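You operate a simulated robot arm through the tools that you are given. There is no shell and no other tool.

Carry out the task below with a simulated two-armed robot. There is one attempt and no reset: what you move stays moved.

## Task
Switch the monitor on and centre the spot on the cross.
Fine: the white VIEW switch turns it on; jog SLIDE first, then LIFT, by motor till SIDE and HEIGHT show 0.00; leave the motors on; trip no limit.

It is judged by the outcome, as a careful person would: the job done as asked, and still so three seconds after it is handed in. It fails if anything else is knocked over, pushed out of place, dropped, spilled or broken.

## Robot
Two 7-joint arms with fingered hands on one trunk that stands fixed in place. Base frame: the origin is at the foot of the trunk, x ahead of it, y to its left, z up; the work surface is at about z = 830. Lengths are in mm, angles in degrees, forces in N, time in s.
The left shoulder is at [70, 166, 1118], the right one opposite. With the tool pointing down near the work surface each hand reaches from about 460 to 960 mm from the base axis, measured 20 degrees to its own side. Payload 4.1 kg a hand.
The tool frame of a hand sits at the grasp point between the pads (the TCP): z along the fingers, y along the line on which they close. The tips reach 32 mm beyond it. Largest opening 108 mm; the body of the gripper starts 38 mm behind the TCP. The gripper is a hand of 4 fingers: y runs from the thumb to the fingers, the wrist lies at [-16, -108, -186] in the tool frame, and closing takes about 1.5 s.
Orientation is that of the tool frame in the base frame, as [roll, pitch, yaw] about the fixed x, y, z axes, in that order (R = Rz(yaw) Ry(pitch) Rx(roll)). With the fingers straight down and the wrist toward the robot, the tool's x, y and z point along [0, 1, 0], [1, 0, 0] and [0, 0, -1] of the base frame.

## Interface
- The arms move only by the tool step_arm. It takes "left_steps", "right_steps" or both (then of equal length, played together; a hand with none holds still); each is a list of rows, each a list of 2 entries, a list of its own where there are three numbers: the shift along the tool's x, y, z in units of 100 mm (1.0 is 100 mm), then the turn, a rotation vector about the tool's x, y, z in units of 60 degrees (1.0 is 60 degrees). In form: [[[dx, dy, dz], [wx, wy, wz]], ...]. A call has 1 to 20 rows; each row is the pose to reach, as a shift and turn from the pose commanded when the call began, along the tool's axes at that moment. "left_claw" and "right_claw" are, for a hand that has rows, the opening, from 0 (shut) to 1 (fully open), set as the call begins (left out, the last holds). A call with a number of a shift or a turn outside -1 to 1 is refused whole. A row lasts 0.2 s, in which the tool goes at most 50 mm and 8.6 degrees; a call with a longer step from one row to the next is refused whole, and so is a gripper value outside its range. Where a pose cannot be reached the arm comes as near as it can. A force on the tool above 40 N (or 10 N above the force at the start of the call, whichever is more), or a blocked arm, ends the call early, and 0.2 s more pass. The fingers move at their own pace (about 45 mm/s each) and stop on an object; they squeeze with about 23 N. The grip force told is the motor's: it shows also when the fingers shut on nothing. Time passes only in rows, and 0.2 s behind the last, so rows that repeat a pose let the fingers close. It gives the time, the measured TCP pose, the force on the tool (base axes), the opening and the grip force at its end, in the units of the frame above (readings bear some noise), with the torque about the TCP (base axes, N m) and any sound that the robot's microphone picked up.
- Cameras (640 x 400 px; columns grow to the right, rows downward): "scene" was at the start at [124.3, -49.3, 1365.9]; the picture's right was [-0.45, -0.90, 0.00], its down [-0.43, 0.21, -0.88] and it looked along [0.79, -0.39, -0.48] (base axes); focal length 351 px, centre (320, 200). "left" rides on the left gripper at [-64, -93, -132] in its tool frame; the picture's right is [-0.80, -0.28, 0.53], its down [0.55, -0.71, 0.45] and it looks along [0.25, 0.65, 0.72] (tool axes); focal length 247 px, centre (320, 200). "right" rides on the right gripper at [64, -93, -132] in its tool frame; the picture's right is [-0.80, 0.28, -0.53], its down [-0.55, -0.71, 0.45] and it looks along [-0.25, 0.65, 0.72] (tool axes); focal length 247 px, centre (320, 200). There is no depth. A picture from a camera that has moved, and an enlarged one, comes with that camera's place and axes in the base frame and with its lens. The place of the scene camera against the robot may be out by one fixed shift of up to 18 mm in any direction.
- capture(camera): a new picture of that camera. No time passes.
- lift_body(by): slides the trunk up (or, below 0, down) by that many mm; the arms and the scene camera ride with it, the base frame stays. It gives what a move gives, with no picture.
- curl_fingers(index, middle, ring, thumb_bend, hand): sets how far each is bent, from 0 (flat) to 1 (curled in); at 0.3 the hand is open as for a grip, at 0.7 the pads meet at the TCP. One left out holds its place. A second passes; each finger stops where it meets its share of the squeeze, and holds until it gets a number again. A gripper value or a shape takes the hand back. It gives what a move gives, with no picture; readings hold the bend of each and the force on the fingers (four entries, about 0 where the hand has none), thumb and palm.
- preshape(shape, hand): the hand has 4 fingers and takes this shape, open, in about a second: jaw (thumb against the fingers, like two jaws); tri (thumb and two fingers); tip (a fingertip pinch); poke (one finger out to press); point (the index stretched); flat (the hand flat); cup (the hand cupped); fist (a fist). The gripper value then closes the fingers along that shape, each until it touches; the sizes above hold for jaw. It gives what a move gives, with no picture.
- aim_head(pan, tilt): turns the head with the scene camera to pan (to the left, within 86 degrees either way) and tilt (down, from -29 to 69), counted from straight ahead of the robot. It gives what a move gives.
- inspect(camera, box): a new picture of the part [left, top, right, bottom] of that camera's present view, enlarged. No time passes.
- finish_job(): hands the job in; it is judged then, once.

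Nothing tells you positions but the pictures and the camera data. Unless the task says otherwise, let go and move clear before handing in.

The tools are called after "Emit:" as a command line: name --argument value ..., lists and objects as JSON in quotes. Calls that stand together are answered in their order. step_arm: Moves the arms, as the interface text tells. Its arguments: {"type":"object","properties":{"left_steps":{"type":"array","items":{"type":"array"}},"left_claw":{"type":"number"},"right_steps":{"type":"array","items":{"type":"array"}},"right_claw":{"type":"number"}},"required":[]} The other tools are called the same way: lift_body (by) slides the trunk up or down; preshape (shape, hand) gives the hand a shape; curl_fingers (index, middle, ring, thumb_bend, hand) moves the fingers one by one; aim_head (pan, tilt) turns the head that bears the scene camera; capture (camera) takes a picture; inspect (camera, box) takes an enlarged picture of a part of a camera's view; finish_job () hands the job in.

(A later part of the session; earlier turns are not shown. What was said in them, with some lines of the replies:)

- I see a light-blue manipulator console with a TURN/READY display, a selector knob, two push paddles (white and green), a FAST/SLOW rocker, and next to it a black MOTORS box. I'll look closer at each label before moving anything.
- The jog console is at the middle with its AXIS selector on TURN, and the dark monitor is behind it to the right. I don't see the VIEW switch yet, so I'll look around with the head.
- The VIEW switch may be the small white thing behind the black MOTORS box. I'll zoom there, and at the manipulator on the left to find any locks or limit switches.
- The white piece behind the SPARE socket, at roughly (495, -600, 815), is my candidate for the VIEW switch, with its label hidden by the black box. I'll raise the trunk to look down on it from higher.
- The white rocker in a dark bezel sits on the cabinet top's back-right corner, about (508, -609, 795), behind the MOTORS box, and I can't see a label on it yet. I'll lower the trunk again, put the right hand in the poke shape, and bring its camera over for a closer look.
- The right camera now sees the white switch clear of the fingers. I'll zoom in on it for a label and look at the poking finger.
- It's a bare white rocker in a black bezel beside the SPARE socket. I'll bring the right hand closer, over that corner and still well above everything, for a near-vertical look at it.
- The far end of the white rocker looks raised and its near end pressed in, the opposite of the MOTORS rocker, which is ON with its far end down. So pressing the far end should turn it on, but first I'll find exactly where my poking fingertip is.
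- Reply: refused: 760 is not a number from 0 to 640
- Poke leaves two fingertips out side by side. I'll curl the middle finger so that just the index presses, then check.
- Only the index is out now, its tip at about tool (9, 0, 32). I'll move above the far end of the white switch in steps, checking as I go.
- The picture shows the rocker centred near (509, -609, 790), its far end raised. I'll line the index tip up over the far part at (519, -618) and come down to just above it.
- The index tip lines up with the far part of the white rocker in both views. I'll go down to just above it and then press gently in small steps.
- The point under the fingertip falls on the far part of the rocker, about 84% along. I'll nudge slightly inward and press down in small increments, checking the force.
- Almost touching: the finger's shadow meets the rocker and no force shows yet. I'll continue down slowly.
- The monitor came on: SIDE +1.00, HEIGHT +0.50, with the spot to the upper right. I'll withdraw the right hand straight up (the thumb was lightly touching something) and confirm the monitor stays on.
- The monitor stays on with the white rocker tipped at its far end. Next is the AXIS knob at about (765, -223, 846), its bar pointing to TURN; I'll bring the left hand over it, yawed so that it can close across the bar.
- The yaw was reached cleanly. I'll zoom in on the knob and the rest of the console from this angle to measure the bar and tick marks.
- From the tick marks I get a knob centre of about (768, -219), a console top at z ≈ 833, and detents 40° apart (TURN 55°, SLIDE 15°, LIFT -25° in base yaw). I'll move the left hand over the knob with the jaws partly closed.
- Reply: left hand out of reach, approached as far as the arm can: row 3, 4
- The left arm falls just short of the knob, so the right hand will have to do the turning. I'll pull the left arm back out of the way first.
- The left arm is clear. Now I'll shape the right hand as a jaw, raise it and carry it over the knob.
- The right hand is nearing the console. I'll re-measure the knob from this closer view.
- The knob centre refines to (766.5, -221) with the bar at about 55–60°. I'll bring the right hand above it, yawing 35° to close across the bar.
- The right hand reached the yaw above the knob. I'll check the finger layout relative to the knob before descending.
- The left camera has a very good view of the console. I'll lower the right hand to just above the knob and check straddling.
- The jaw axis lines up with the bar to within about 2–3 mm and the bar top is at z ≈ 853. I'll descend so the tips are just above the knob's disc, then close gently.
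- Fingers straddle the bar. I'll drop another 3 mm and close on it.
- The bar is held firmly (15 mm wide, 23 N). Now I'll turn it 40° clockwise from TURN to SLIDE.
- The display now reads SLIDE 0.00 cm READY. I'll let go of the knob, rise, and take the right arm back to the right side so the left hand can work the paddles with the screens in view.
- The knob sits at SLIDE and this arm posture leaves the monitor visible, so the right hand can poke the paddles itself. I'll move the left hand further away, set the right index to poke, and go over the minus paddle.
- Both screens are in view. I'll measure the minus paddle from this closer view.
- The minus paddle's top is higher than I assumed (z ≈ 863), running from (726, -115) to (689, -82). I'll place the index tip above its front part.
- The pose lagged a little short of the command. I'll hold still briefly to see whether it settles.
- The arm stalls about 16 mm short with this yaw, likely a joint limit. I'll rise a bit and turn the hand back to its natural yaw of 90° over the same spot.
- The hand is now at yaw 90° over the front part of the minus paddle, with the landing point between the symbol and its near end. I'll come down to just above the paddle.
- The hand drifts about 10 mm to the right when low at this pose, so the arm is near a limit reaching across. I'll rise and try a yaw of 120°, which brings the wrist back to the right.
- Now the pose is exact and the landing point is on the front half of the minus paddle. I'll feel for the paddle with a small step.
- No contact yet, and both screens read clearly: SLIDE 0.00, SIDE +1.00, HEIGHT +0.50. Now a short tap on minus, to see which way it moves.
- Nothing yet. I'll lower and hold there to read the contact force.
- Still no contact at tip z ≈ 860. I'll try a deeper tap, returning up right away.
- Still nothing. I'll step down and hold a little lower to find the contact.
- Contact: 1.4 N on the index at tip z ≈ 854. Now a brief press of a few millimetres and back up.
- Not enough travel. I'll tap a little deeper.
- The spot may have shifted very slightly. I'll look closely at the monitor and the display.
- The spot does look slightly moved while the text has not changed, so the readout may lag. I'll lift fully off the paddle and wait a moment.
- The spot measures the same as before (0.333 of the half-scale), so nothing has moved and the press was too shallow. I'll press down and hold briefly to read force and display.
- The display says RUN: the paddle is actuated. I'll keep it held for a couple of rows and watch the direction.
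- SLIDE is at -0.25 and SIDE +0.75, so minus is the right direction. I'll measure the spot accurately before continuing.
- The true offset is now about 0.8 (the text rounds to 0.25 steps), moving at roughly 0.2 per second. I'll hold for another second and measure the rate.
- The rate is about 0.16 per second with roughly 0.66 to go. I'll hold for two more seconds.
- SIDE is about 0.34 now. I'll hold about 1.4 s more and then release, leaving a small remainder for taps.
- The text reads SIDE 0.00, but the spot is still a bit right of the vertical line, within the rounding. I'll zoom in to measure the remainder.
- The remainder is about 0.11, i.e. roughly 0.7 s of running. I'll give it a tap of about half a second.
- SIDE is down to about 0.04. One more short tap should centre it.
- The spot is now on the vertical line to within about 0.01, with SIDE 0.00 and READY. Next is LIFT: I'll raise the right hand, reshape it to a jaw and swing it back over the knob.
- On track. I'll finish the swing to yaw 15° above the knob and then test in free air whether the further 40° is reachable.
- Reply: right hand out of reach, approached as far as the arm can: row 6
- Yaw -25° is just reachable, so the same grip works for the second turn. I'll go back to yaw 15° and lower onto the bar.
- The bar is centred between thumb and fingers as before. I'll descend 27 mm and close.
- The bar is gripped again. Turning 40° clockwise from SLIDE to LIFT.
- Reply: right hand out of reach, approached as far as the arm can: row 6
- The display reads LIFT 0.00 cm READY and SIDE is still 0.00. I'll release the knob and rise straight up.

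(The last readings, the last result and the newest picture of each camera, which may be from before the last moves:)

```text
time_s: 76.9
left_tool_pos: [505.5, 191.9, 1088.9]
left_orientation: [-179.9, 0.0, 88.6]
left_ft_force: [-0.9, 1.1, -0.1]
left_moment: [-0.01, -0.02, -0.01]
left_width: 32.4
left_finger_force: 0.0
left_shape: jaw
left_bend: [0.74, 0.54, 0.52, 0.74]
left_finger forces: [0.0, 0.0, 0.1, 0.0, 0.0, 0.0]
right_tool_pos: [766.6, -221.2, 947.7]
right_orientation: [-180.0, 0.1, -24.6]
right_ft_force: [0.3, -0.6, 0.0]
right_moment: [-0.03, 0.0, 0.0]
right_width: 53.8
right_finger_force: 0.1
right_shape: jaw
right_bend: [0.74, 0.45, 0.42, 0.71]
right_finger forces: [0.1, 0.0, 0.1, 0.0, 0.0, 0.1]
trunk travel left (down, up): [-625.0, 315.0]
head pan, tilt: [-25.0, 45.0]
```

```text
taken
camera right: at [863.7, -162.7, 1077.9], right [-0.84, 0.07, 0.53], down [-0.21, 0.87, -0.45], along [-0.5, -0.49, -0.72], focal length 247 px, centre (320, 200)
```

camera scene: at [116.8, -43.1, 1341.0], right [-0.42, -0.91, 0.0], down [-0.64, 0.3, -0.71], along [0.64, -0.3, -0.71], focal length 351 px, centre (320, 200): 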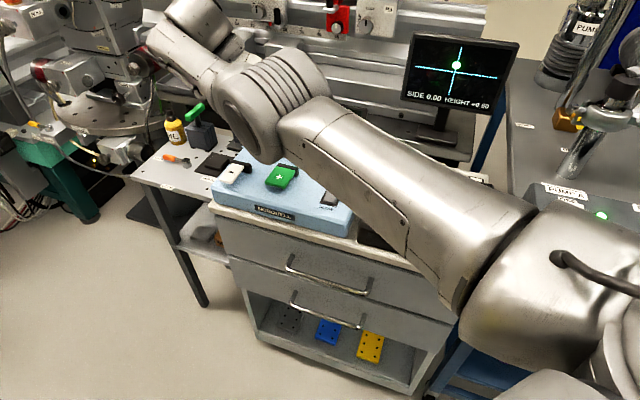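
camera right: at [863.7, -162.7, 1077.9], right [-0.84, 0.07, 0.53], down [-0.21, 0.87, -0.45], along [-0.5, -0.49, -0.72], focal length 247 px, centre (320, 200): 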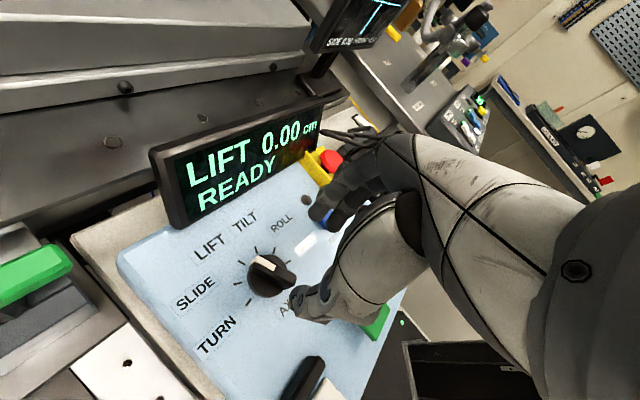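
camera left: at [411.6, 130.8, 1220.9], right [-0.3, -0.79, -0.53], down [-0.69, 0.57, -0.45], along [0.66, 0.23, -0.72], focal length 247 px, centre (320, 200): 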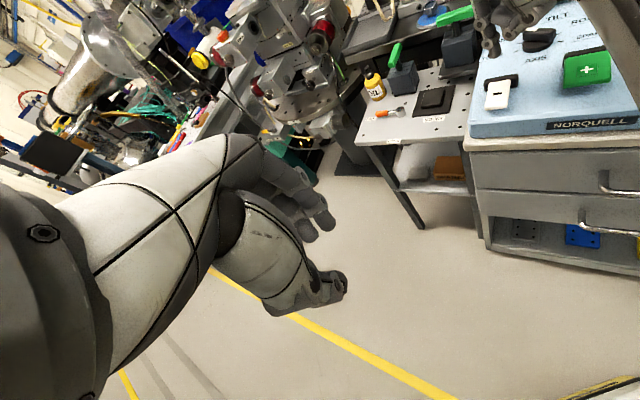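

The pointer is at LIFT. I'll swing the right hand back over the minus paddle by the same path and return it to the poke shape.

Emit:
step_arm --right_steps '[[[0, 0, -0.1], [0, 0, -0.11]], [[0, 0, -0.2], [0, 0, -0.22]], [[0, 0, -0.3], [0, 0, -0.33]], [[0, 0, -0.4], [0, 0, -0.44]], [[0, 0, -0.45], [0, 0, -0.55]], [[0, 0, -0.45], [0, 0, -0.66]]]'

Emit:
step_arm --right_steps '[[[-0.02, -0.09, 0], [0, 0, -0.125]], [[-0.04, -0.18, 0], [0, 0, -0.25]], [[-0.06, -0.27, 0], [0, 0, -0.375]], [[-0.08, -0.36, 0], [0, 0, -0.5]], [[-0.1, -0.45, 0], [0, 0, -0.625]], [[-0.12, -0.54, 0], [0, 0, -0.75]], [[-0.15, -0.64, 0], [0, 0, -0.875]]]'

Emit:
step_arm --right_steps '[[[0.06, -0.07, 0], [0, 0, -0.125]], [[0.12, -0.15, 0], [0, 0, -0.25]], [[0.18, -0.22, 0], [0, 0, -0.375]], [[0.24, -0.3, 0], [0, 0, -0.5]], [[0.3, -0.37, 0], [0, 0, -0.625]], [[0.36, -0.45, 0], [0, 0, -0.75]], [[0.414, -0.518, 0], [0, 0, -0.875]], [[0.414, -0.518, 0], [0, 0, -0.875]]]'

Emit:
preshape --hand "right" --shape "poke"

Emit:
curl_fingers --hand "right" --middle 1.0

Emit:
capture --camera "scene"

Emit:
capture --camera "right"

```text
time_s: 78.3
left_tool_pos: [505.5, 191.4, 1089.4]
left_orientation: [180.0, 0.0, 88.7]
left_ft_force: [-0.4, -0.3, 0.8]
left_moment: [0.02, 0.02, -0.04]
left_width: 32.6
left_finger_force: 0.0
left_shape: jaw
left_bend: [0.74, 0.54, 0.52, 0.74]
left_finger forces: [0.0, 0.1, 0.0, 0.1, 0.0, 0.1]
right_tool_pos: [765.6, -219.1, 989.8]
right_orientation: [180.0, 0.0, 15.3]
right_ft_force: [0.4, -0.2, 0.0]
right_moment: [0.0, -0.02, 0.0]
right_width: 53.9
right_finger_force: 0.0
right_shape: jaw
right_bend: [0.74, 0.45, 0.42, 0.71]
right_finger forces: [0.0, 0.0, 0.1, 0.1, 0.0, 0.0]
trunk travel left (down, up): [-625.0, 315.0]
head pan, tilt: [-25.0, 45.0]
```

```text
time_s: 79.9
left_tool_pos: [505.0, 192.9, 1088.1]
left_orientation: [-180.0, 0.0, 88.5]
left_ft_force: [0.1, 0.5, -0.1]
left_moment: [0.04, 0.05, 0.02]
left_width: 32.8
left_finger_force: 0.0
left_shape: jaw
left_bend: [0.74, 0.54, 0.52, 0.74]
left_finger forces: [0.0, 0.1, 0.0, 0.1, 0.0, 0.0]
right_tool_pos: [737.3, -161.8, 991.9]
right_orientation: [-180.0, 0.0, 67.8]
right_ft_force: [0.3, 0.7, -0.9]
right_moment: [-0.02, -0.04, 0.01]
right_width: 53.8
right_finger_force: 0.0
right_shape: jaw
right_bend: [0.74, 0.45, 0.42, 0.71]
right_finger forces: [0.1, 0.1, 0.0, 0.1, 0.0, 0.1]
trunk travel left (down, up): [-625.0, 315.0]
head pan, tilt: [-25.0, 45.0]
```

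```text
time_s: 81.7
left_tool_pos: [506.7, 192.5, 1089.4]
left_orientation: [-180.0, 0.0, 88.6]
left_ft_force: [0.6, 0.2, 0.4]
left_moment: [0.02, 0.0, 0.01]
left_width: 32.8
left_finger_force: 0.1
left_shape: jaw
left_bend: [0.74, 0.54, 0.52, 0.74]
left_finger forces: [0.1, 0.0, 0.1, 0.0, 0.1, 0.0]
right_tool_pos: [702.4, -104.0, 992.1]
right_orientation: [-180.0, 0.0, 120.1]
right_ft_force: [0.0, 0.6, 0.3]
right_moment: [0.03, 0.02, -0.01]
right_width: 53.9
right_finger_force: 0.0
right_shape: jaw
right_bend: [0.74, 0.45, 0.42, 0.71]
right_finger forces: [0.0, 0.0, 0.0, 0.0, 0.0, 0.0]
trunk travel left (down, up): [-625.0, 315.0]
head pan, tilt: [-25.0, 45.0]
```

```text
time_s: 82.6
left_tool_pos: [506.0, 191.1, 1089.2]
left_orientation: [-180.0, 0.0, 88.6]
left_ft_force: [0.7, 0.6, 0.7]
left_moment: [-0.01, -0.03, -0.04]
left_width: 32.3
left_finger_force: 0.0
left_shape: jaw
left_bend: [0.74, 0.54, 0.52, 0.74]
left_finger forces: [0.0, 0.0, 0.0, 0.1, 0.0, 0.0]
right_tool_pos: [702.2, -103.8, 991.6]
right_orientation: [-180.0, 0.0, 120.0]
right_ft_force: [-0.3, -0.9, -0.3]
right_moment: [0.01, 0.02, -0.04]
right_width: 0.0
right_finger_force: 0.0
right_shape: poke
right_bend: [0.7, 0.7, 0.99, 1.0]
right_finger forces: [0.0, 0.0, 0.0, 0.0, 0.1, 0.1]
trunk travel left (down, up): [-625.0, 315.0]
head pan, tilt: [-25.0, 45.0]
```

```text
time_s: 83.6
left_tool_pos: [506.1, 192.9, 1088.6]
left_orientation: [179.9, 0.0, 88.5]
left_ft_force: [-0.1, -0.9, -0.1]
left_moment: [0.01, -0.01, 0.01]
left_width: 32.7
left_finger_force: 0.0
left_shape: jaw
left_bend: [0.74, 0.54, 0.52, 0.74]
left_finger forces: [0.1, 0.0, 0.0, 0.0, 0.1, 0.0]
right_tool_pos: [701.1, -105.0, 990.9]
right_orientation: [180.0, -0.1, 120.0]
right_ft_force: [-0.2, -0.7, -0.5]
right_moment: [0.02, 0.01, 0.0]
right_width: 33.4
right_finger_force: 0.1
right_shape: fingers
right_bend: [0.7, 0.84, 0.99, 1.0]
right_finger forces: [0.0, 0.0, 0.0, 0.1, 0.0, 0.0]
trunk travel left (down, up): [-625.0, 315.0]
head pan, tilt: [-25.0, 45.0]
```

```text
taken
camera scene: at [116.7, -42.8, 1341.0], right [-0.42, -0.91, 0.0], down [-0.64, 0.3, -0.71], along [0.64, -0.3, -0.71], focal length 351 px, centre (320, 200)
```

scene: 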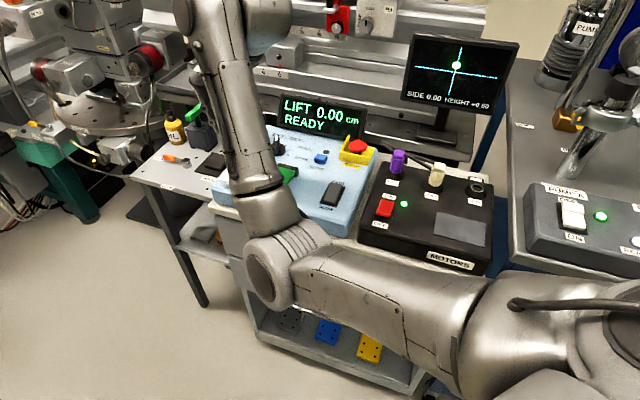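

```text
taken
camera right: at [589.8, -94.6, 1122.8], right [0.64, -0.55, 0.53], down [-0.34, -0.83, -0.45], along [0.69, 0.11, -0.72], focal length 247 px, centre (320, 200)
```

right: 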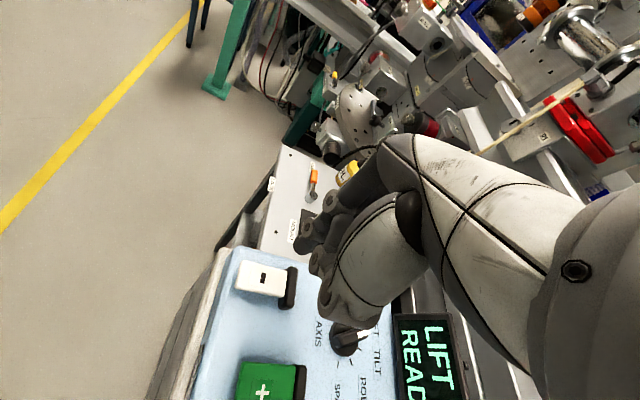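

LIFT is READY at 0.00, with HEIGHT +0.50. I'll come down to just above the minus paddle again.

Emit:
step_arm --right_steps '[[[0, 0, 0.3], [0, 0, 0]], [[0, 0, 0.6], [0, 0, 0]], [[0, 0, 0.85], [0, 0, 0]], [[0, 0, 0.96], [0, 0, 0]], [[0, 0, 0.96], [0, 0, 0]]]'

Emit:
inspect --camera "right" --box '[220, 200, 360, 310]'

Emit:
inspect --camera "scene" --box '[220, 20, 540, 220]'

Emit:
inspect --camera "scene" --box '[440, 45, 500, 90]'

```text
time_s: 84.8
left_tool_pos: [506.6, 192.3, 1088.1]
left_orientation: [179.9, 0.0, 88.5]
left_ft_force: [0.5, 0.6, 0.2]
left_moment: [0.0, 0.0, -0.01]
left_width: 32.4
left_finger_force: 0.0
left_shape: jaw
left_bend: [0.74, 0.54, 0.52, 0.74]
left_finger forces: [0.0, 0.0, 0.0, 0.0, 0.0, 0.0]
right_tool_pos: [702.2, -104.5, 893.4]
right_orientation: [180.0, 0.0, 120.0]
right_ft_force: [-0.3, 0.0, 0.0]
right_moment: [0.01, 0.0, -0.03]
right_width: 33.4
right_finger_force: 0.1
right_shape: fingers
right_bend: [0.7, 0.84, 0.99, 1.0]
right_finger forces: [0.0, 0.0, 0.1, 0.0, 0.0, 0.0]
trunk travel left (down, up): [-625.0, 315.0]
head pan, tilt: [-25.0, 45.0]
```

```text
3.64 times, centred on (290, 255) of right
camera zoom: at [589.6, -94.2, 1025.5], right [0.64, -0.55, 0.53], down [-0.34, -0.83, -0.45], along [0.69, 0.11, -0.72], focal length 898 px, centre (429, 0)
```

zoom: 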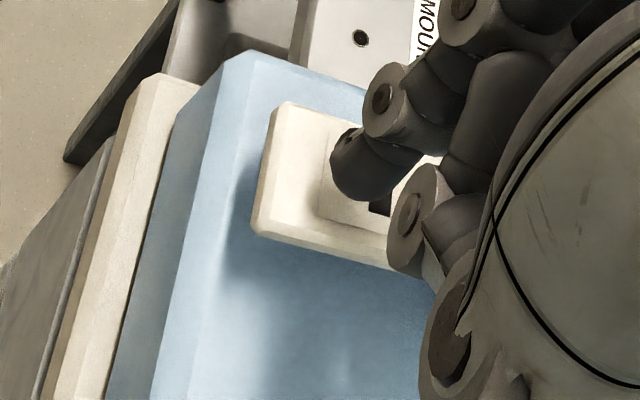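

```text
2.00 times, centred on (380, 120) of scene
camera zoom: at [116.6, -42.8, 1341.0], right [-0.42, -0.91, 0.0], down [-0.64, 0.3, -0.71], along [0.64, -0.3, -0.71], focal length 702 px, centre (200, 360)
```

zoom: 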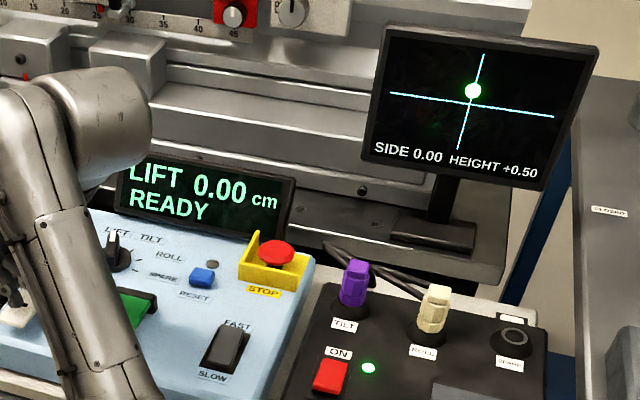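

```text
8.89 times, centred on (470, 68) of scene
camera zoom: at [116.6, -42.8, 1341.0], right [-0.42, -0.91, 0.0], down [-0.64, 0.3, -0.71], along [0.64, -0.3, -0.71], focal length 3119 px, centre (-1013, 1378)
```

zoom: 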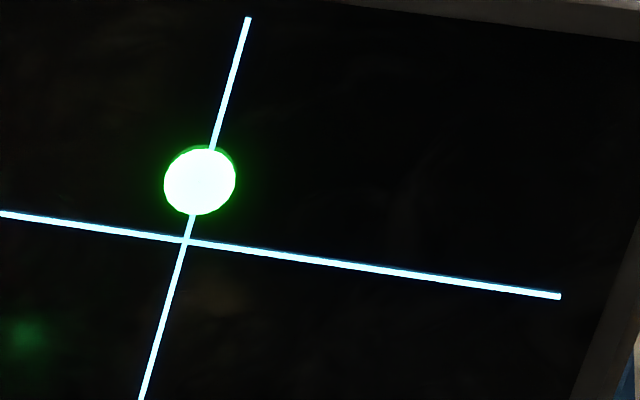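

Everything is in place. A short tap on minus to check the LIFT direction.

Emit:
step_arm --right_steps '[[[0, 0, 0.14], [0, 0, 0]], [[0, 0, 0.14], [0, 0, 0]], [[0, 0, 0.14], [0, 0, 0]], [[0, 0, 0.0], [0, 0, 0]], [[0, 0, 0.0], [0, 0, 0]]]'

Emit:
inspect --camera "scene" --box '[440, 45, 500, 90]'

Emit:
inspect --camera "scene" --box '[220, 20, 540, 220]'

```text
time_s: 86.0
left_tool_pos: [506.1, 191.5, 1088.2]
left_orientation: [-180.0, 0.0, 88.5]
left_ft_force: [0.3, -0.1, -0.4]
left_moment: [-0.01, 0.01, 0.01]
left_width: 32.5
left_finger_force: 0.0
left_shape: jaw
left_bend: [0.74, 0.54, 0.52, 0.74]
left_finger forces: [0.0, 0.0, 0.0, 0.0, 0.0, 0.0]
right_tool_pos: [700.8, -103.9, 893.5]
right_orientation: [-179.9, 0.0, 120.0]
right_ft_force: [0.3, -0.5, 0.5]
right_moment: [0.04, 0.0, 0.0]
right_width: 33.3
right_finger_force: 0.0
right_shape: fingers
right_bend: [0.7, 0.84, 0.99, 1.0]
right_finger forces: [0.0, 0.1, 0.1, 0.0, 0.1, 0.0]
trunk travel left (down, up): [-625.0, 315.0]
head pan, tilt: [-25.0, 45.0]
```

```text
8.89 times, centred on (470, 68) of scene
camera zoom: at [116.7, -42.8, 1341.0], right [-0.42, -0.91, 0.0], down [-0.64, 0.3, -0.71], along [0.64, -0.3, -0.71], focal length 3119 px, centre (-1013, 1378)
```

zoom: 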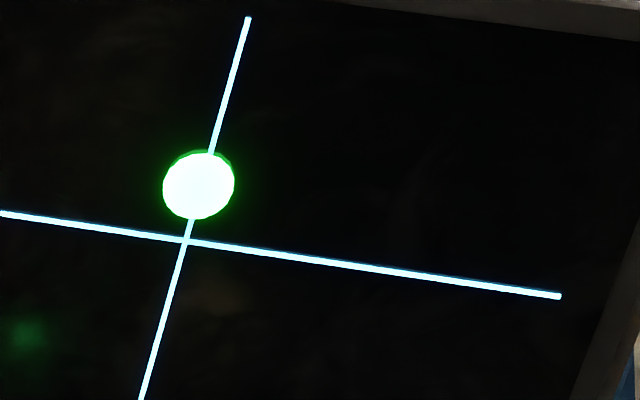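

```text
2.00 times, centred on (380, 120) of scene
camera zoom: at [116.7, -42.8, 1341.0], right [-0.42, -0.91, 0.0], down [-0.64, 0.3, -0.71], along [0.64, -0.3, -0.71], focal length 702 px, centre (200, 360)
```

zoom: 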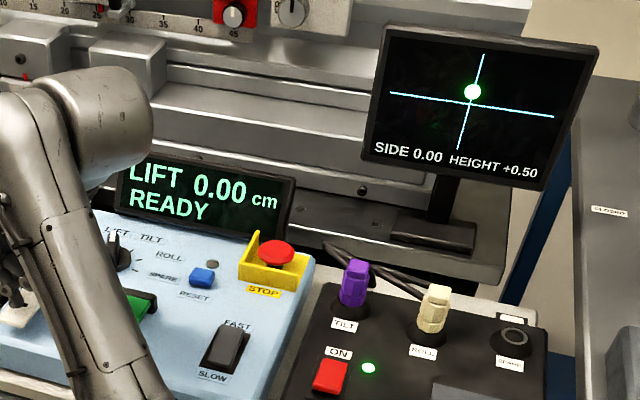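

Minus lowers HEIGHT as wanted, at about 0.075 per second. I'll press and hold for about 3.5 s while staying on the paddle.

Emit:
step_arm --right_steps '[[[0, 0, 0.14], [0, 0, 0]], [[0, 0, 0.14], [0, 0, 0]], [[0, 0, 0.14], [0, 0, 0]], [[0, 0, 0.14], [0, 0, 0]], [[0, 0, 0.14], [0, 0, 0]], [[0, 0, 0.14], [0, 0, 0]], [[0, 0, 0.14], [0, 0, 0]], [[0, 0, 0.14], [0, 0, 0]], [[0, 0, 0.14], [0, 0, 0]], [[0, 0, 0.14], [0, 0, 0]], [[0, 0, 0.14], [0, 0, 0]], [[0, 0, 0.14], [0, 0, 0]], [[0, 0, 0.14], [0, 0, 0]], [[0, 0, 0.14], [0, 0, 0]], [[0, 0, 0.14], [0, 0, 0]], [[0, 0, 0.14], [0, 0, 0]], [[0, 0, 0.14], [0, 0, 0]]]'

Emit:
inspect --camera "scene" --box '[440, 45, 500, 90]'

Emit:
inspect --camera "scene" --box '[220, 20, 540, 220]'

```text
time_s: 89.6
left_tool_pos: [505.5, 191.1, 1089.1]
left_orientation: [-180.0, 0.1, 88.6]
left_ft_force: [1.3, 0.2, 0.5]
left_moment: [0.0, -0.02, 0.03]
left_width: 32.5
left_finger_force: 0.2
left_shape: jaw
left_bend: [0.74, 0.54, 0.52, 0.74]
left_finger forces: [0.1, 0.0, 0.0, 0.1, 0.0, 0.1]
right_tool_pos: [701.3, -104.1, 879.4]
right_orientation: [180.0, 0.0, 120.0]
right_ft_force: [0.5, -0.1, 2.0]
right_moment: [0.04, -0.05, -0.01]
right_width: 33.8
right_finger_force: 1.3
right_shape: fingers
right_bend: [0.7, 0.84, 0.99, 1.0]
right_finger forces: [2.5, 0.0, 0.0, 0.0, 0.1, 0.0]
trunk travel left (down, up): [-625.0, 315.0]
head pan, tilt: [-25.0, 45.0]
```

```text
8.89 times, centred on (470, 68) of scene
camera zoom: at [116.4, -42.8, 1341.1], right [-0.42, -0.91, 0.0], down [-0.64, 0.3, -0.71], along [0.64, -0.3, -0.71], focal length 3119 px, centre (-1013, 1378)
```

zoom: 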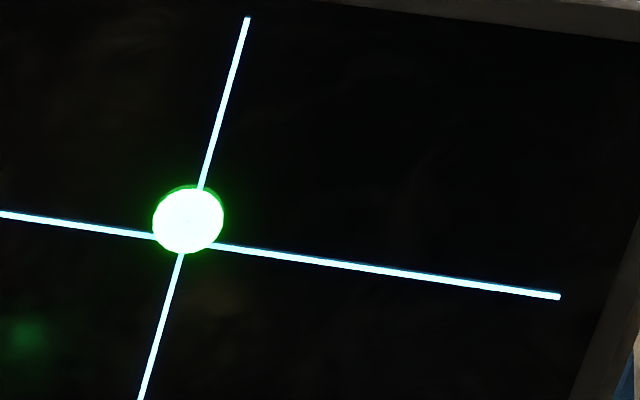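

```text
2.00 times, centred on (380, 120) of scene
camera zoom: at [116.4, -42.8, 1341.1], right [-0.42, -0.91, 0.0], down [-0.64, 0.3, -0.71], along [0.64, -0.3, -0.71], focal length 702 px, centre (200, 360)
```

zoom: 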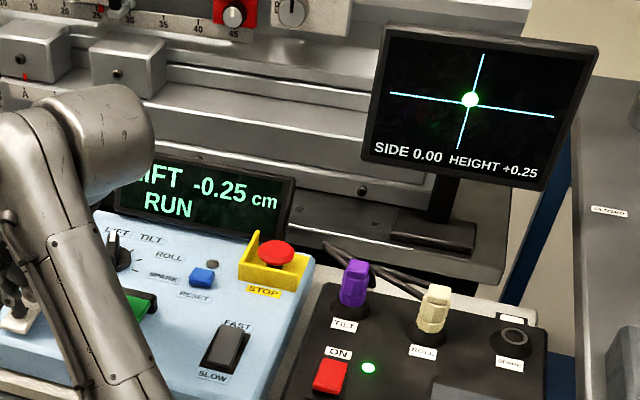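

HEIGHT is about +0.17 now with the rate near 0.087 per second. I'll hold one second more and re-measure.

Emit:
step_arm --right_steps '[[[0, 0, 0], [0, 0, 0]], [[0, 0, 0], [0, 0, 0]], [[0, 0, 0], [0, 0, 0]], [[0, 0, -0.14], [0, 0, 0]], [[0, 0, -0.14], [0, 0, 0]]]'

Emit:
inspect --camera "scene" --box '[440, 45, 500, 90]'

Emit:
inspect --camera "scene" --box '[220, 20, 540, 220]'

```text
time_s: 90.8
left_tool_pos: [506.4, 191.2, 1088.0]
left_orientation: [180.0, 0.1, 88.5]
left_ft_force: [-0.6, -1.2, 0.4]
left_moment: [0.0, -0.01, -0.06]
left_width: 32.8
left_finger_force: 0.0
left_shape: jaw
left_bend: [0.74, 0.54, 0.52, 0.74]
left_finger forces: [0.0, 0.0, 0.0, 0.0, 0.1, 0.0]
right_tool_pos: [702.2, -105.2, 894.2]
right_orientation: [179.9, 0.1, 120.1]
right_ft_force: [-0.6, 0.1, -0.3]
right_moment: [0.0, 0.03, -0.03]
right_width: 33.5
right_finger_force: 0.2
right_shape: fingers
right_bend: [0.7, 0.84, 0.99, 1.0]
right_finger forces: [0.0, 0.0, 0.0, 0.0, 0.0, 0.0]
trunk travel left (down, up): [-625.0, 315.0]
head pan, tilt: [-25.0, 45.0]
```

```text
8.89 times, centred on (470, 68) of scene
camera zoom: at [116.6, -42.8, 1341.0], right [-0.42, -0.91, 0.0], down [-0.64, 0.3, -0.71], along [0.64, -0.3, -0.71], focal length 3119 px, centre (-1013, 1378)
```

zoom: 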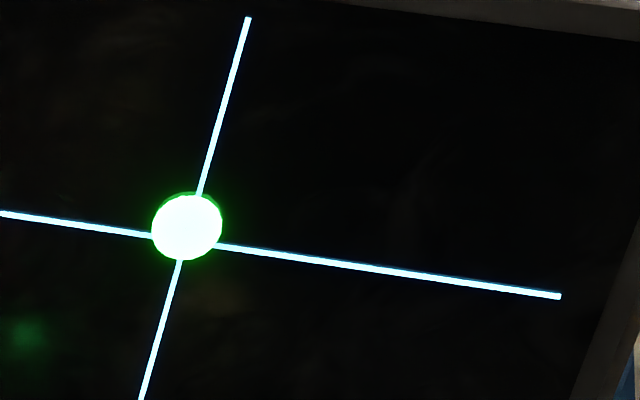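

```text
2.00 times, centred on (380, 120) of scene
camera zoom: at [116.6, -42.8, 1341.0], right [-0.42, -0.91, 0.0], down [-0.64, 0.3, -0.71], along [0.64, -0.3, -0.71], focal length 702 px, centre (200, 360)
```

zoom: 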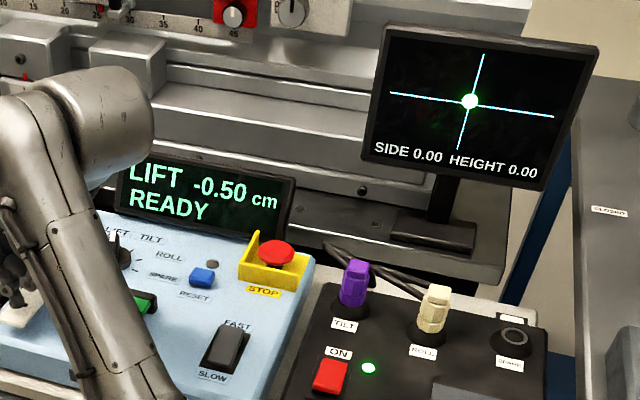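

HEIGHT now reads 0.00, but the spot is still about 0.1 above the cross. I'll run roughly another 1.3 s to centre it properly.

Emit:
step_arm --right_steps '[[[0, 0, 0.14], [0, 0, 0]], [[0, 0, 0.14], [0, 0, 0]], [[0, 0, 0.14], [0, 0, 0]], [[0, 0, 0.14], [0, 0, 0]], [[0, 0, 0.14], [0, 0, 0]], [[0, 0, 0.14], [0, 0, 0]], [[0, 0, 0.0], [0, 0, 0]], [[0, 0, 0.0], [0, 0, 0]]]'

Emit:
inspect --camera "scene" --box '[440, 45, 500, 90]'

Emit:
inspect --camera "scene" --box '[220, 20, 540, 220]'

```text
time_s: 92.6
left_tool_pos: [505.3, 192.6, 1088.5]
left_orientation: [-179.9, 0.0, 88.7]
left_ft_force: [0.3, -0.6, -0.3]
left_moment: [0.0, -0.04, -0.02]
left_width: 32.4
left_finger_force: 0.1
left_shape: jaw
left_bend: [0.74, 0.54, 0.52, 0.74]
left_finger forces: [0.1, 0.0, 0.0, 0.0, 0.0, 0.0]
right_tool_pos: [702.0, -104.5, 894.3]
right_orientation: [180.0, 0.0, 119.9]
right_ft_force: [0.2, -0.1, 0.4]
right_moment: [0.04, 0.02, 0.01]
right_width: 33.5
right_finger_force: 0.1
right_shape: fingers
right_bend: [0.7, 0.84, 0.99, 1.0]
right_finger forces: [0.1, 0.0, 0.1, 0.1, 0.1, 0.0]
trunk travel left (down, up): [-625.0, 315.0]
head pan, tilt: [-25.0, 45.0]
```

```text
8.89 times, centred on (470, 68) of scene
camera zoom: at [116.6, -42.8, 1341.0], right [-0.42, -0.91, 0.0], down [-0.64, 0.3, -0.71], along [0.64, -0.3, -0.71], focal length 3119 px, centre (-1013, 1378)
```

zoom: 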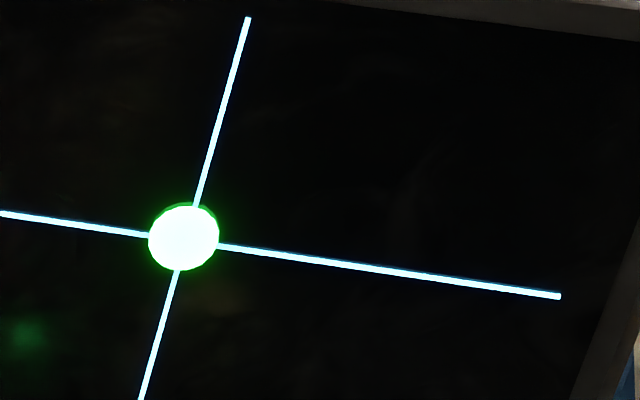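

```text
2.00 times, centred on (380, 120) of scene
camera zoom: at [116.6, -42.8, 1341.0], right [-0.42, -0.91, 0.0], down [-0.64, 0.3, -0.71], along [0.64, -0.3, -0.71], focal length 702 px, centre (200, 360)
```

zoom: 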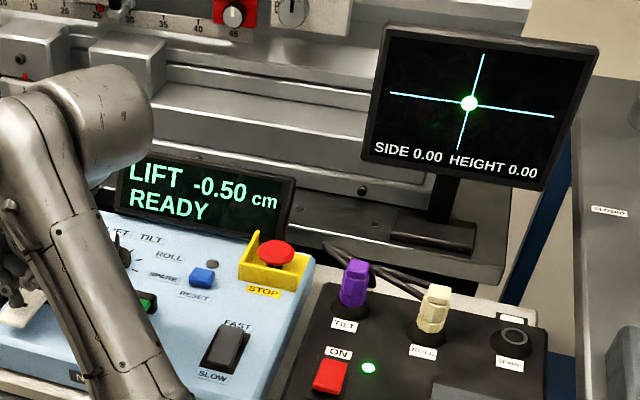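

The spot is within about 0.03–0.05 of centre. One more brief tap will finish HEIGHT.

Emit:
step_arm --right_steps '[[[0, 0, 0.14], [0, 0, 0]], [[0, 0, 0.14], [0, 0, 0]], [[0, 0, 0.14], [0, 0, 0]], [[0, 0, 0.0], [0, 0, 0]], [[0, 0, -0.05], [0, 0, 0]]]'

Emit:
inspect --camera "scene" --box '[440, 45, 500, 90]'

Emit:
inspect --camera "scene" --box '[220, 20, 540, 220]'

```text
time_s: 93.8
left_tool_pos: [506.2, 191.7, 1089.0]
left_orientation: [-179.9, 0.0, 88.7]
left_ft_force: [0.4, -0.2, 0.5]
left_moment: [0.01, 0.0, -0.02]
left_width: 32.6
left_finger_force: 0.0
left_shape: jaw
left_bend: [0.74, 0.54, 0.52, 0.74]
left_finger forces: [0.0, 0.0, 0.0, 0.1, 0.0, 0.1]
right_tool_pos: [702.3, -104.4, 898.6]
right_orientation: [180.0, 0.0, 120.1]
right_ft_force: [0.4, 0.7, -1.4]
right_moment: [0.03, 0.03, -0.03]
right_width: 33.2
right_finger_force: 0.1
right_shape: fingers
right_bend: [0.7, 0.84, 0.99, 1.0]
right_finger forces: [0.0, 0.1, 0.0, 0.0, 0.1, 0.0]
trunk travel left (down, up): [-625.0, 315.0]
head pan, tilt: [-25.0, 45.0]
```

```text
8.89 times, centred on (470, 68) of scene
camera zoom: at [116.6, -42.8, 1341.0], right [-0.42, -0.91, 0.0], down [-0.64, 0.3, -0.71], along [0.64, -0.3, -0.71], focal length 3119 px, centre (-1013, 1378)
```

zoom: 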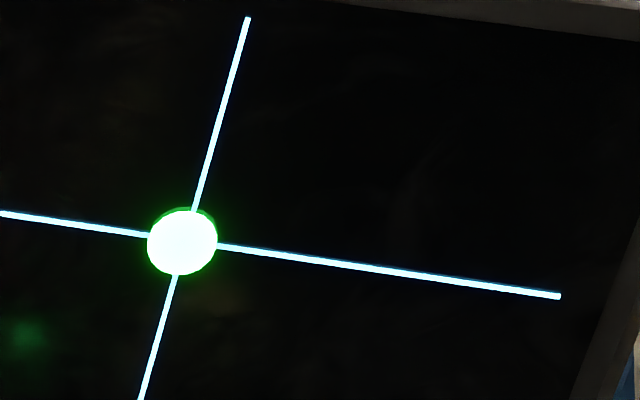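

```text
2.00 times, centred on (380, 120) of scene
camera zoom: at [116.6, -42.8, 1341.0], right [-0.42, -0.91, 0.0], down [-0.64, 0.3, -0.71], along [0.64, -0.3, -0.71], focal length 702 px, centre (200, 360)
```

zoom: 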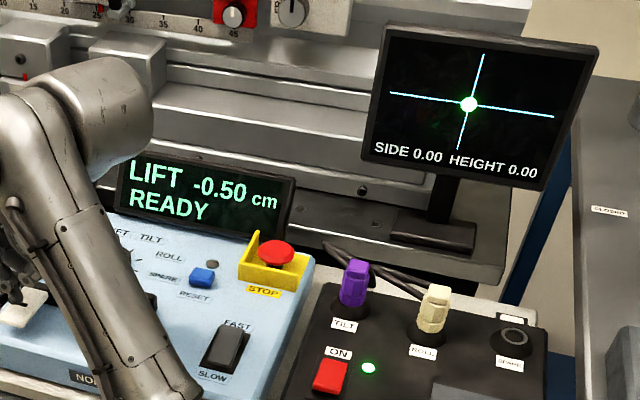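

SIDE 0.00 and HEIGHT 0.00, the spot is on the cross within a couple of hundredths, display READY. Now I'll withdraw the right hand upward and back, clear of the console.

Emit:
step_arm --right_steps '[[[0, 0, -0.3], [0, 0, 0]], [[0, 0, -0.65], [0, 0, 0]], [[0, 0, -1.0], [0, 0, 0]]]'

Emit:
step_arm --right_steps '[[[-0.02, -0.2, -0.15], [0, 0, 0.1]], [[-0.05, -0.4, -0.3], [0, 0, 0.2]], [[-0.07, -0.6, -0.45], [0, 0, 0.3]], [[-0.1, -0.8, -0.6], [0, 0, 0.4]], [[-0.12, -1.0, -0.8], [0, 0, 0.5]], [[-0.12, -1.0, -0.8], [0, 0, 0.5]]]'

Emit:
step_arm --right_steps '[[[-0.3, -0.15, -0.1], [0, 0, 0]], [[-0.6, -0.3, -0.2], [0, 0, 0]], [[-1.0, -0.4, -0.3], [0, 0, 0]], [[-1.0, -0.4, -0.3], [0, 0, 0]]]'

Emit:
aim_head --pan -38 --tilt 40

Emit:
capture --camera "scene"

```text
time_s: 94.6
left_tool_pos: [506.7, 191.7, 1089.5]
left_orientation: [-180.0, 0.0, 88.6]
left_ft_force: [-0.2, -0.1, 0.8]
left_moment: [-0.01, 0.02, 0.0]
left_width: 32.3
left_finger_force: 0.0
left_shape: jaw
left_bend: [0.74, 0.54, 0.52, 0.74]
left_finger forces: [0.0, 0.0, 0.0, 0.1, 0.0, 0.1]
right_tool_pos: [703.2, -104.0, 1000.9]
right_orientation: [-180.0, 0.0, 119.9]
right_ft_force: [0.1, 0.7, -0.3]
right_moment: [0.02, 0.03, -0.03]
right_width: 33.5
right_finger_force: 0.1
right_shape: fingers
right_bend: [0.7, 0.84, 0.99, 1.0]
right_finger forces: [0.0, 0.0, 0.0, 0.0, 0.1, 0.1]
trunk travel left (down, up): [-625.0, 315.0]
head pan, tilt: [-25.0, 45.0]
```

```text
time_s: 96.0
left_tool_pos: [506.4, 191.3, 1088.0]
left_orientation: [-180.0, 0.1, 88.8]
left_ft_force: [0.2, 0.0, 0.3]
left_moment: [0.03, 0.02, 0.02]
left_width: 32.7
left_finger_force: 0.1
left_shape: jaw
left_bend: [0.74, 0.54, 0.52, 0.74]
left_finger forces: [0.1, 0.0, 0.1, 0.1, 0.0, 0.0]
right_tool_pos: [622.1, -164.2, 1079.3]
right_orientation: [-180.0, -0.1, 90.0]
right_ft_force: [0.4, -0.4, -0.2]
right_moment: [0.02, -0.03, -0.01]
right_width: 33.4
right_finger_force: 0.1
right_shape: fingers
right_bend: [0.7, 0.84, 0.99, 1.0]
right_finger forces: [0.0, 0.0, 0.0, 0.1, 0.0, 0.0]
trunk travel left (down, up): [-625.0, 315.0]
head pan, tilt: [-25.0, 45.0]
```

```text
time_s: 97.0
left_tool_pos: [506.8, 192.2, 1088.1]
left_orientation: [180.0, 0.0, 88.7]
left_ft_force: [-0.3, -0.1, 0.0]
left_moment: [-0.04, 0.01, 0.0]
left_width: 32.7
left_finger_force: 0.0
left_shape: jaw
left_bend: [0.74, 0.54, 0.52, 0.74]
left_finger forces: [0.1, 0.0, 0.0, 0.0, 0.0, 0.1]
right_tool_pos: [582.6, -264.8, 1109.3]
right_orientation: [-179.9, 0.0, 90.1]
right_ft_force: [0.2, 0.5, 0.9]
right_moment: [-0.05, 0.01, -0.03]
right_width: 33.4
right_finger_force: 0.0
right_shape: fingers
right_bend: [0.7, 0.84, 0.99, 1.0]
right_finger forces: [0.0, 0.0, 0.1, 0.1, 0.1, 0.0]
trunk travel left (down, up): [-625.0, 315.0]
head pan, tilt: [-25.0, 45.0]
```

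```text
time_s: 97.7
left_tool_pos: [505.2, 191.7, 1088.9]
left_orientation: [-180.0, 0.0, 88.6]
left_ft_force: [-0.4, -0.8, -0.1]
left_moment: [0.01, -0.03, -0.01]
left_width: 32.4
left_finger_force: 0.0
left_shape: jaw
left_bend: [0.74, 0.54, 0.52, 0.74]
left_finger forces: [0.0, 0.0, 0.0, 0.0, 0.1, 0.0]
right_tool_pos: [581.6, -263.5, 1109.4]
right_orientation: [180.0, 0.0, 90.1]
right_ft_force: [-0.6, 1.1, 0.2]
right_moment: [-0.03, -0.02, 0.01]
right_width: 33.4
right_finger_force: 0.1
right_shape: fingers
right_bend: [0.7, 0.84, 0.99, 1.0]
right_finger forces: [0.0, 0.0, 0.0, 0.1, 0.1, 0.1]
trunk travel left (down, up): [-625.0, 315.0]
head pan, tilt: [-38.0, 40.0]
```

```text
taken
camera scene: at [109.8, -61.1, 1348.3], right [-0.61, -0.79, 0.0], down [-0.51, 0.4, -0.77], along [0.6, -0.47, -0.64], focal length 351 px, centre (320, 200)
```

scene: 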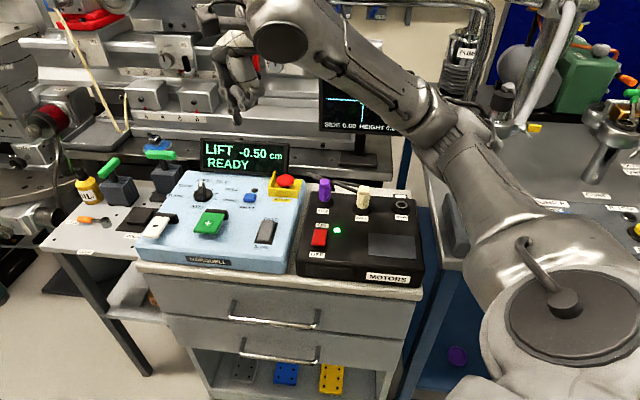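

The console shows LIFT -0.50 READY and the motors light is green. I'll move the right arm a bit further aside to get a last clear look at the monitor.

Emit:
step_arm --right_steps '[[[-0.3, -0.2, -0.1], [0, 0, 0]], [[-0.6, -0.45, -0.2], [0, 0, 0]], [[-0.9, -0.7, -0.3], [0, 0, 0]], [[-1.0, -1.0, -0.4], [0, 0, 0]], [[-1.0, -1.0, -0.4], [0, 0, 0]]]'

Emit:
capture --camera "scene"

Emit:
inspect --camera "scene" --box '[300, 80, 420, 180]'

Emit:
inspect --camera "scene" --box '[120, 120, 440, 300]'

```text
time_s: 98.9
left_tool_pos: [506.7, 191.4, 1087.6]
left_orientation: [-179.9, 0.0, 88.7]
left_ft_force: [-0.2, 0.8, 0.4]
left_moment: [0.0, 0.0, -0.02]
left_width: 32.4
left_finger_force: 0.1
left_shape: jaw
left_bend: [0.74, 0.54, 0.52, 0.74]
left_finger forces: [0.0, 0.1, 0.0, 0.0, 0.0, 0.0]
right_tool_pos: [482.3, -363.2, 1145.9]
right_orientation: [-180.0, 0.0, 89.9]
right_ft_force: [0.4, 0.4, 0.3]
right_moment: [0.01, 0.0, -0.01]
right_width: 33.6
right_finger_force: 0.1
right_shape: fingers
right_bend: [0.7, 0.84, 0.99, 1.0]
right_finger forces: [0.0, 0.0, 0.1, 0.0, 0.0, 0.0]
trunk travel left (down, up): [-625.0, 315.0]
head pan, tilt: [-38.0, 40.0]
```

```text
taken
camera scene: at [111.3, -60.6, 1348.1], right [-0.62, -0.79, 0.0], down [-0.51, 0.4, -0.77], along [0.6, -0.47, -0.64], focal length 351 px, centre (320, 200)
```

scene: 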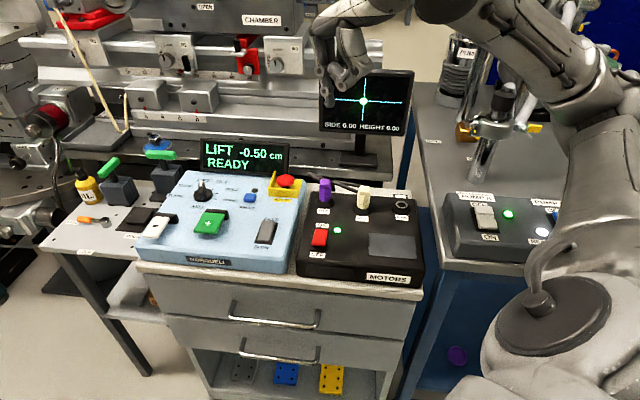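

```text
4.00 times, centred on (360, 130) of scene
camera zoom: at [111.3, -60.6, 1348.1], right [-0.62, -0.79, 0.0], down [-0.51, 0.4, -0.77], along [0.6, -0.47, -0.64], focal length 1404 px, centre (160, 480)
```

zoom: 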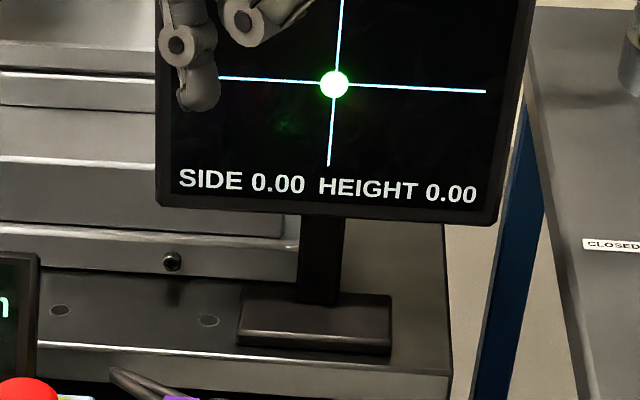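

```text
2.00 times, centred on (280, 210) of scene
camera zoom: at [111.3, -60.6, 1348.1], right [-0.62, -0.79, 0.0], down [-0.51, 0.4, -0.77], along [0.6, -0.47, -0.64], focal length 702 px, centre (400, 180)
```

zoom: 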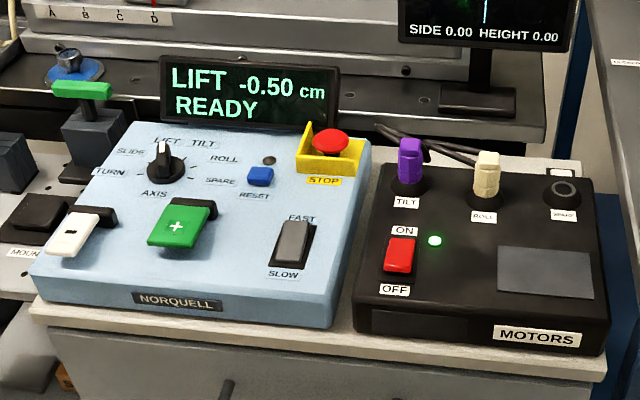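

The monitor is on with the spot on the cross, SIDE 0.00 and HEIGHT 0.00. The console reads READY with no limit tripped, the MOTORS switch is ON with its green light, and both hands are clear, so I'm handing in.

Emit:
finish_job

```text
The job is handed in.
```

The monitor is on and the spot sits on the cross: it reads SIDE 0.00 and HEIGHT 0.00. At the last look before I handed the job in, everything was steady.

- **Switch:** I pressed the white rocker on the cabinet's back corner, behind the MOTORS box. I never saw its VIEW label, but pressing it turned the monitor on.
- **SLIDE:** I jogged this first, with the minus paddle on SLOW. It stopped at -1.00 cm.
- **LIFT:** I jogged this second, also with minus on SLOW. It stopped at -0.50 cm.
- **Centring:** The readouts only move in steps of 0.25, so I went on tapping after they first showed 0.00. By eye, the spot is within about 0.02 of the cross both ways.
- **State left:** The console reads READY, no limit tripped, and the motors are still on with their green light lit. The AXIS knob is left at LIFT.

Nothing in view was knocked over or moved out of place, and both hands are clear of the equipment. While I was pressing the rocker, the right thumb lightly touched something, at about 6 N.
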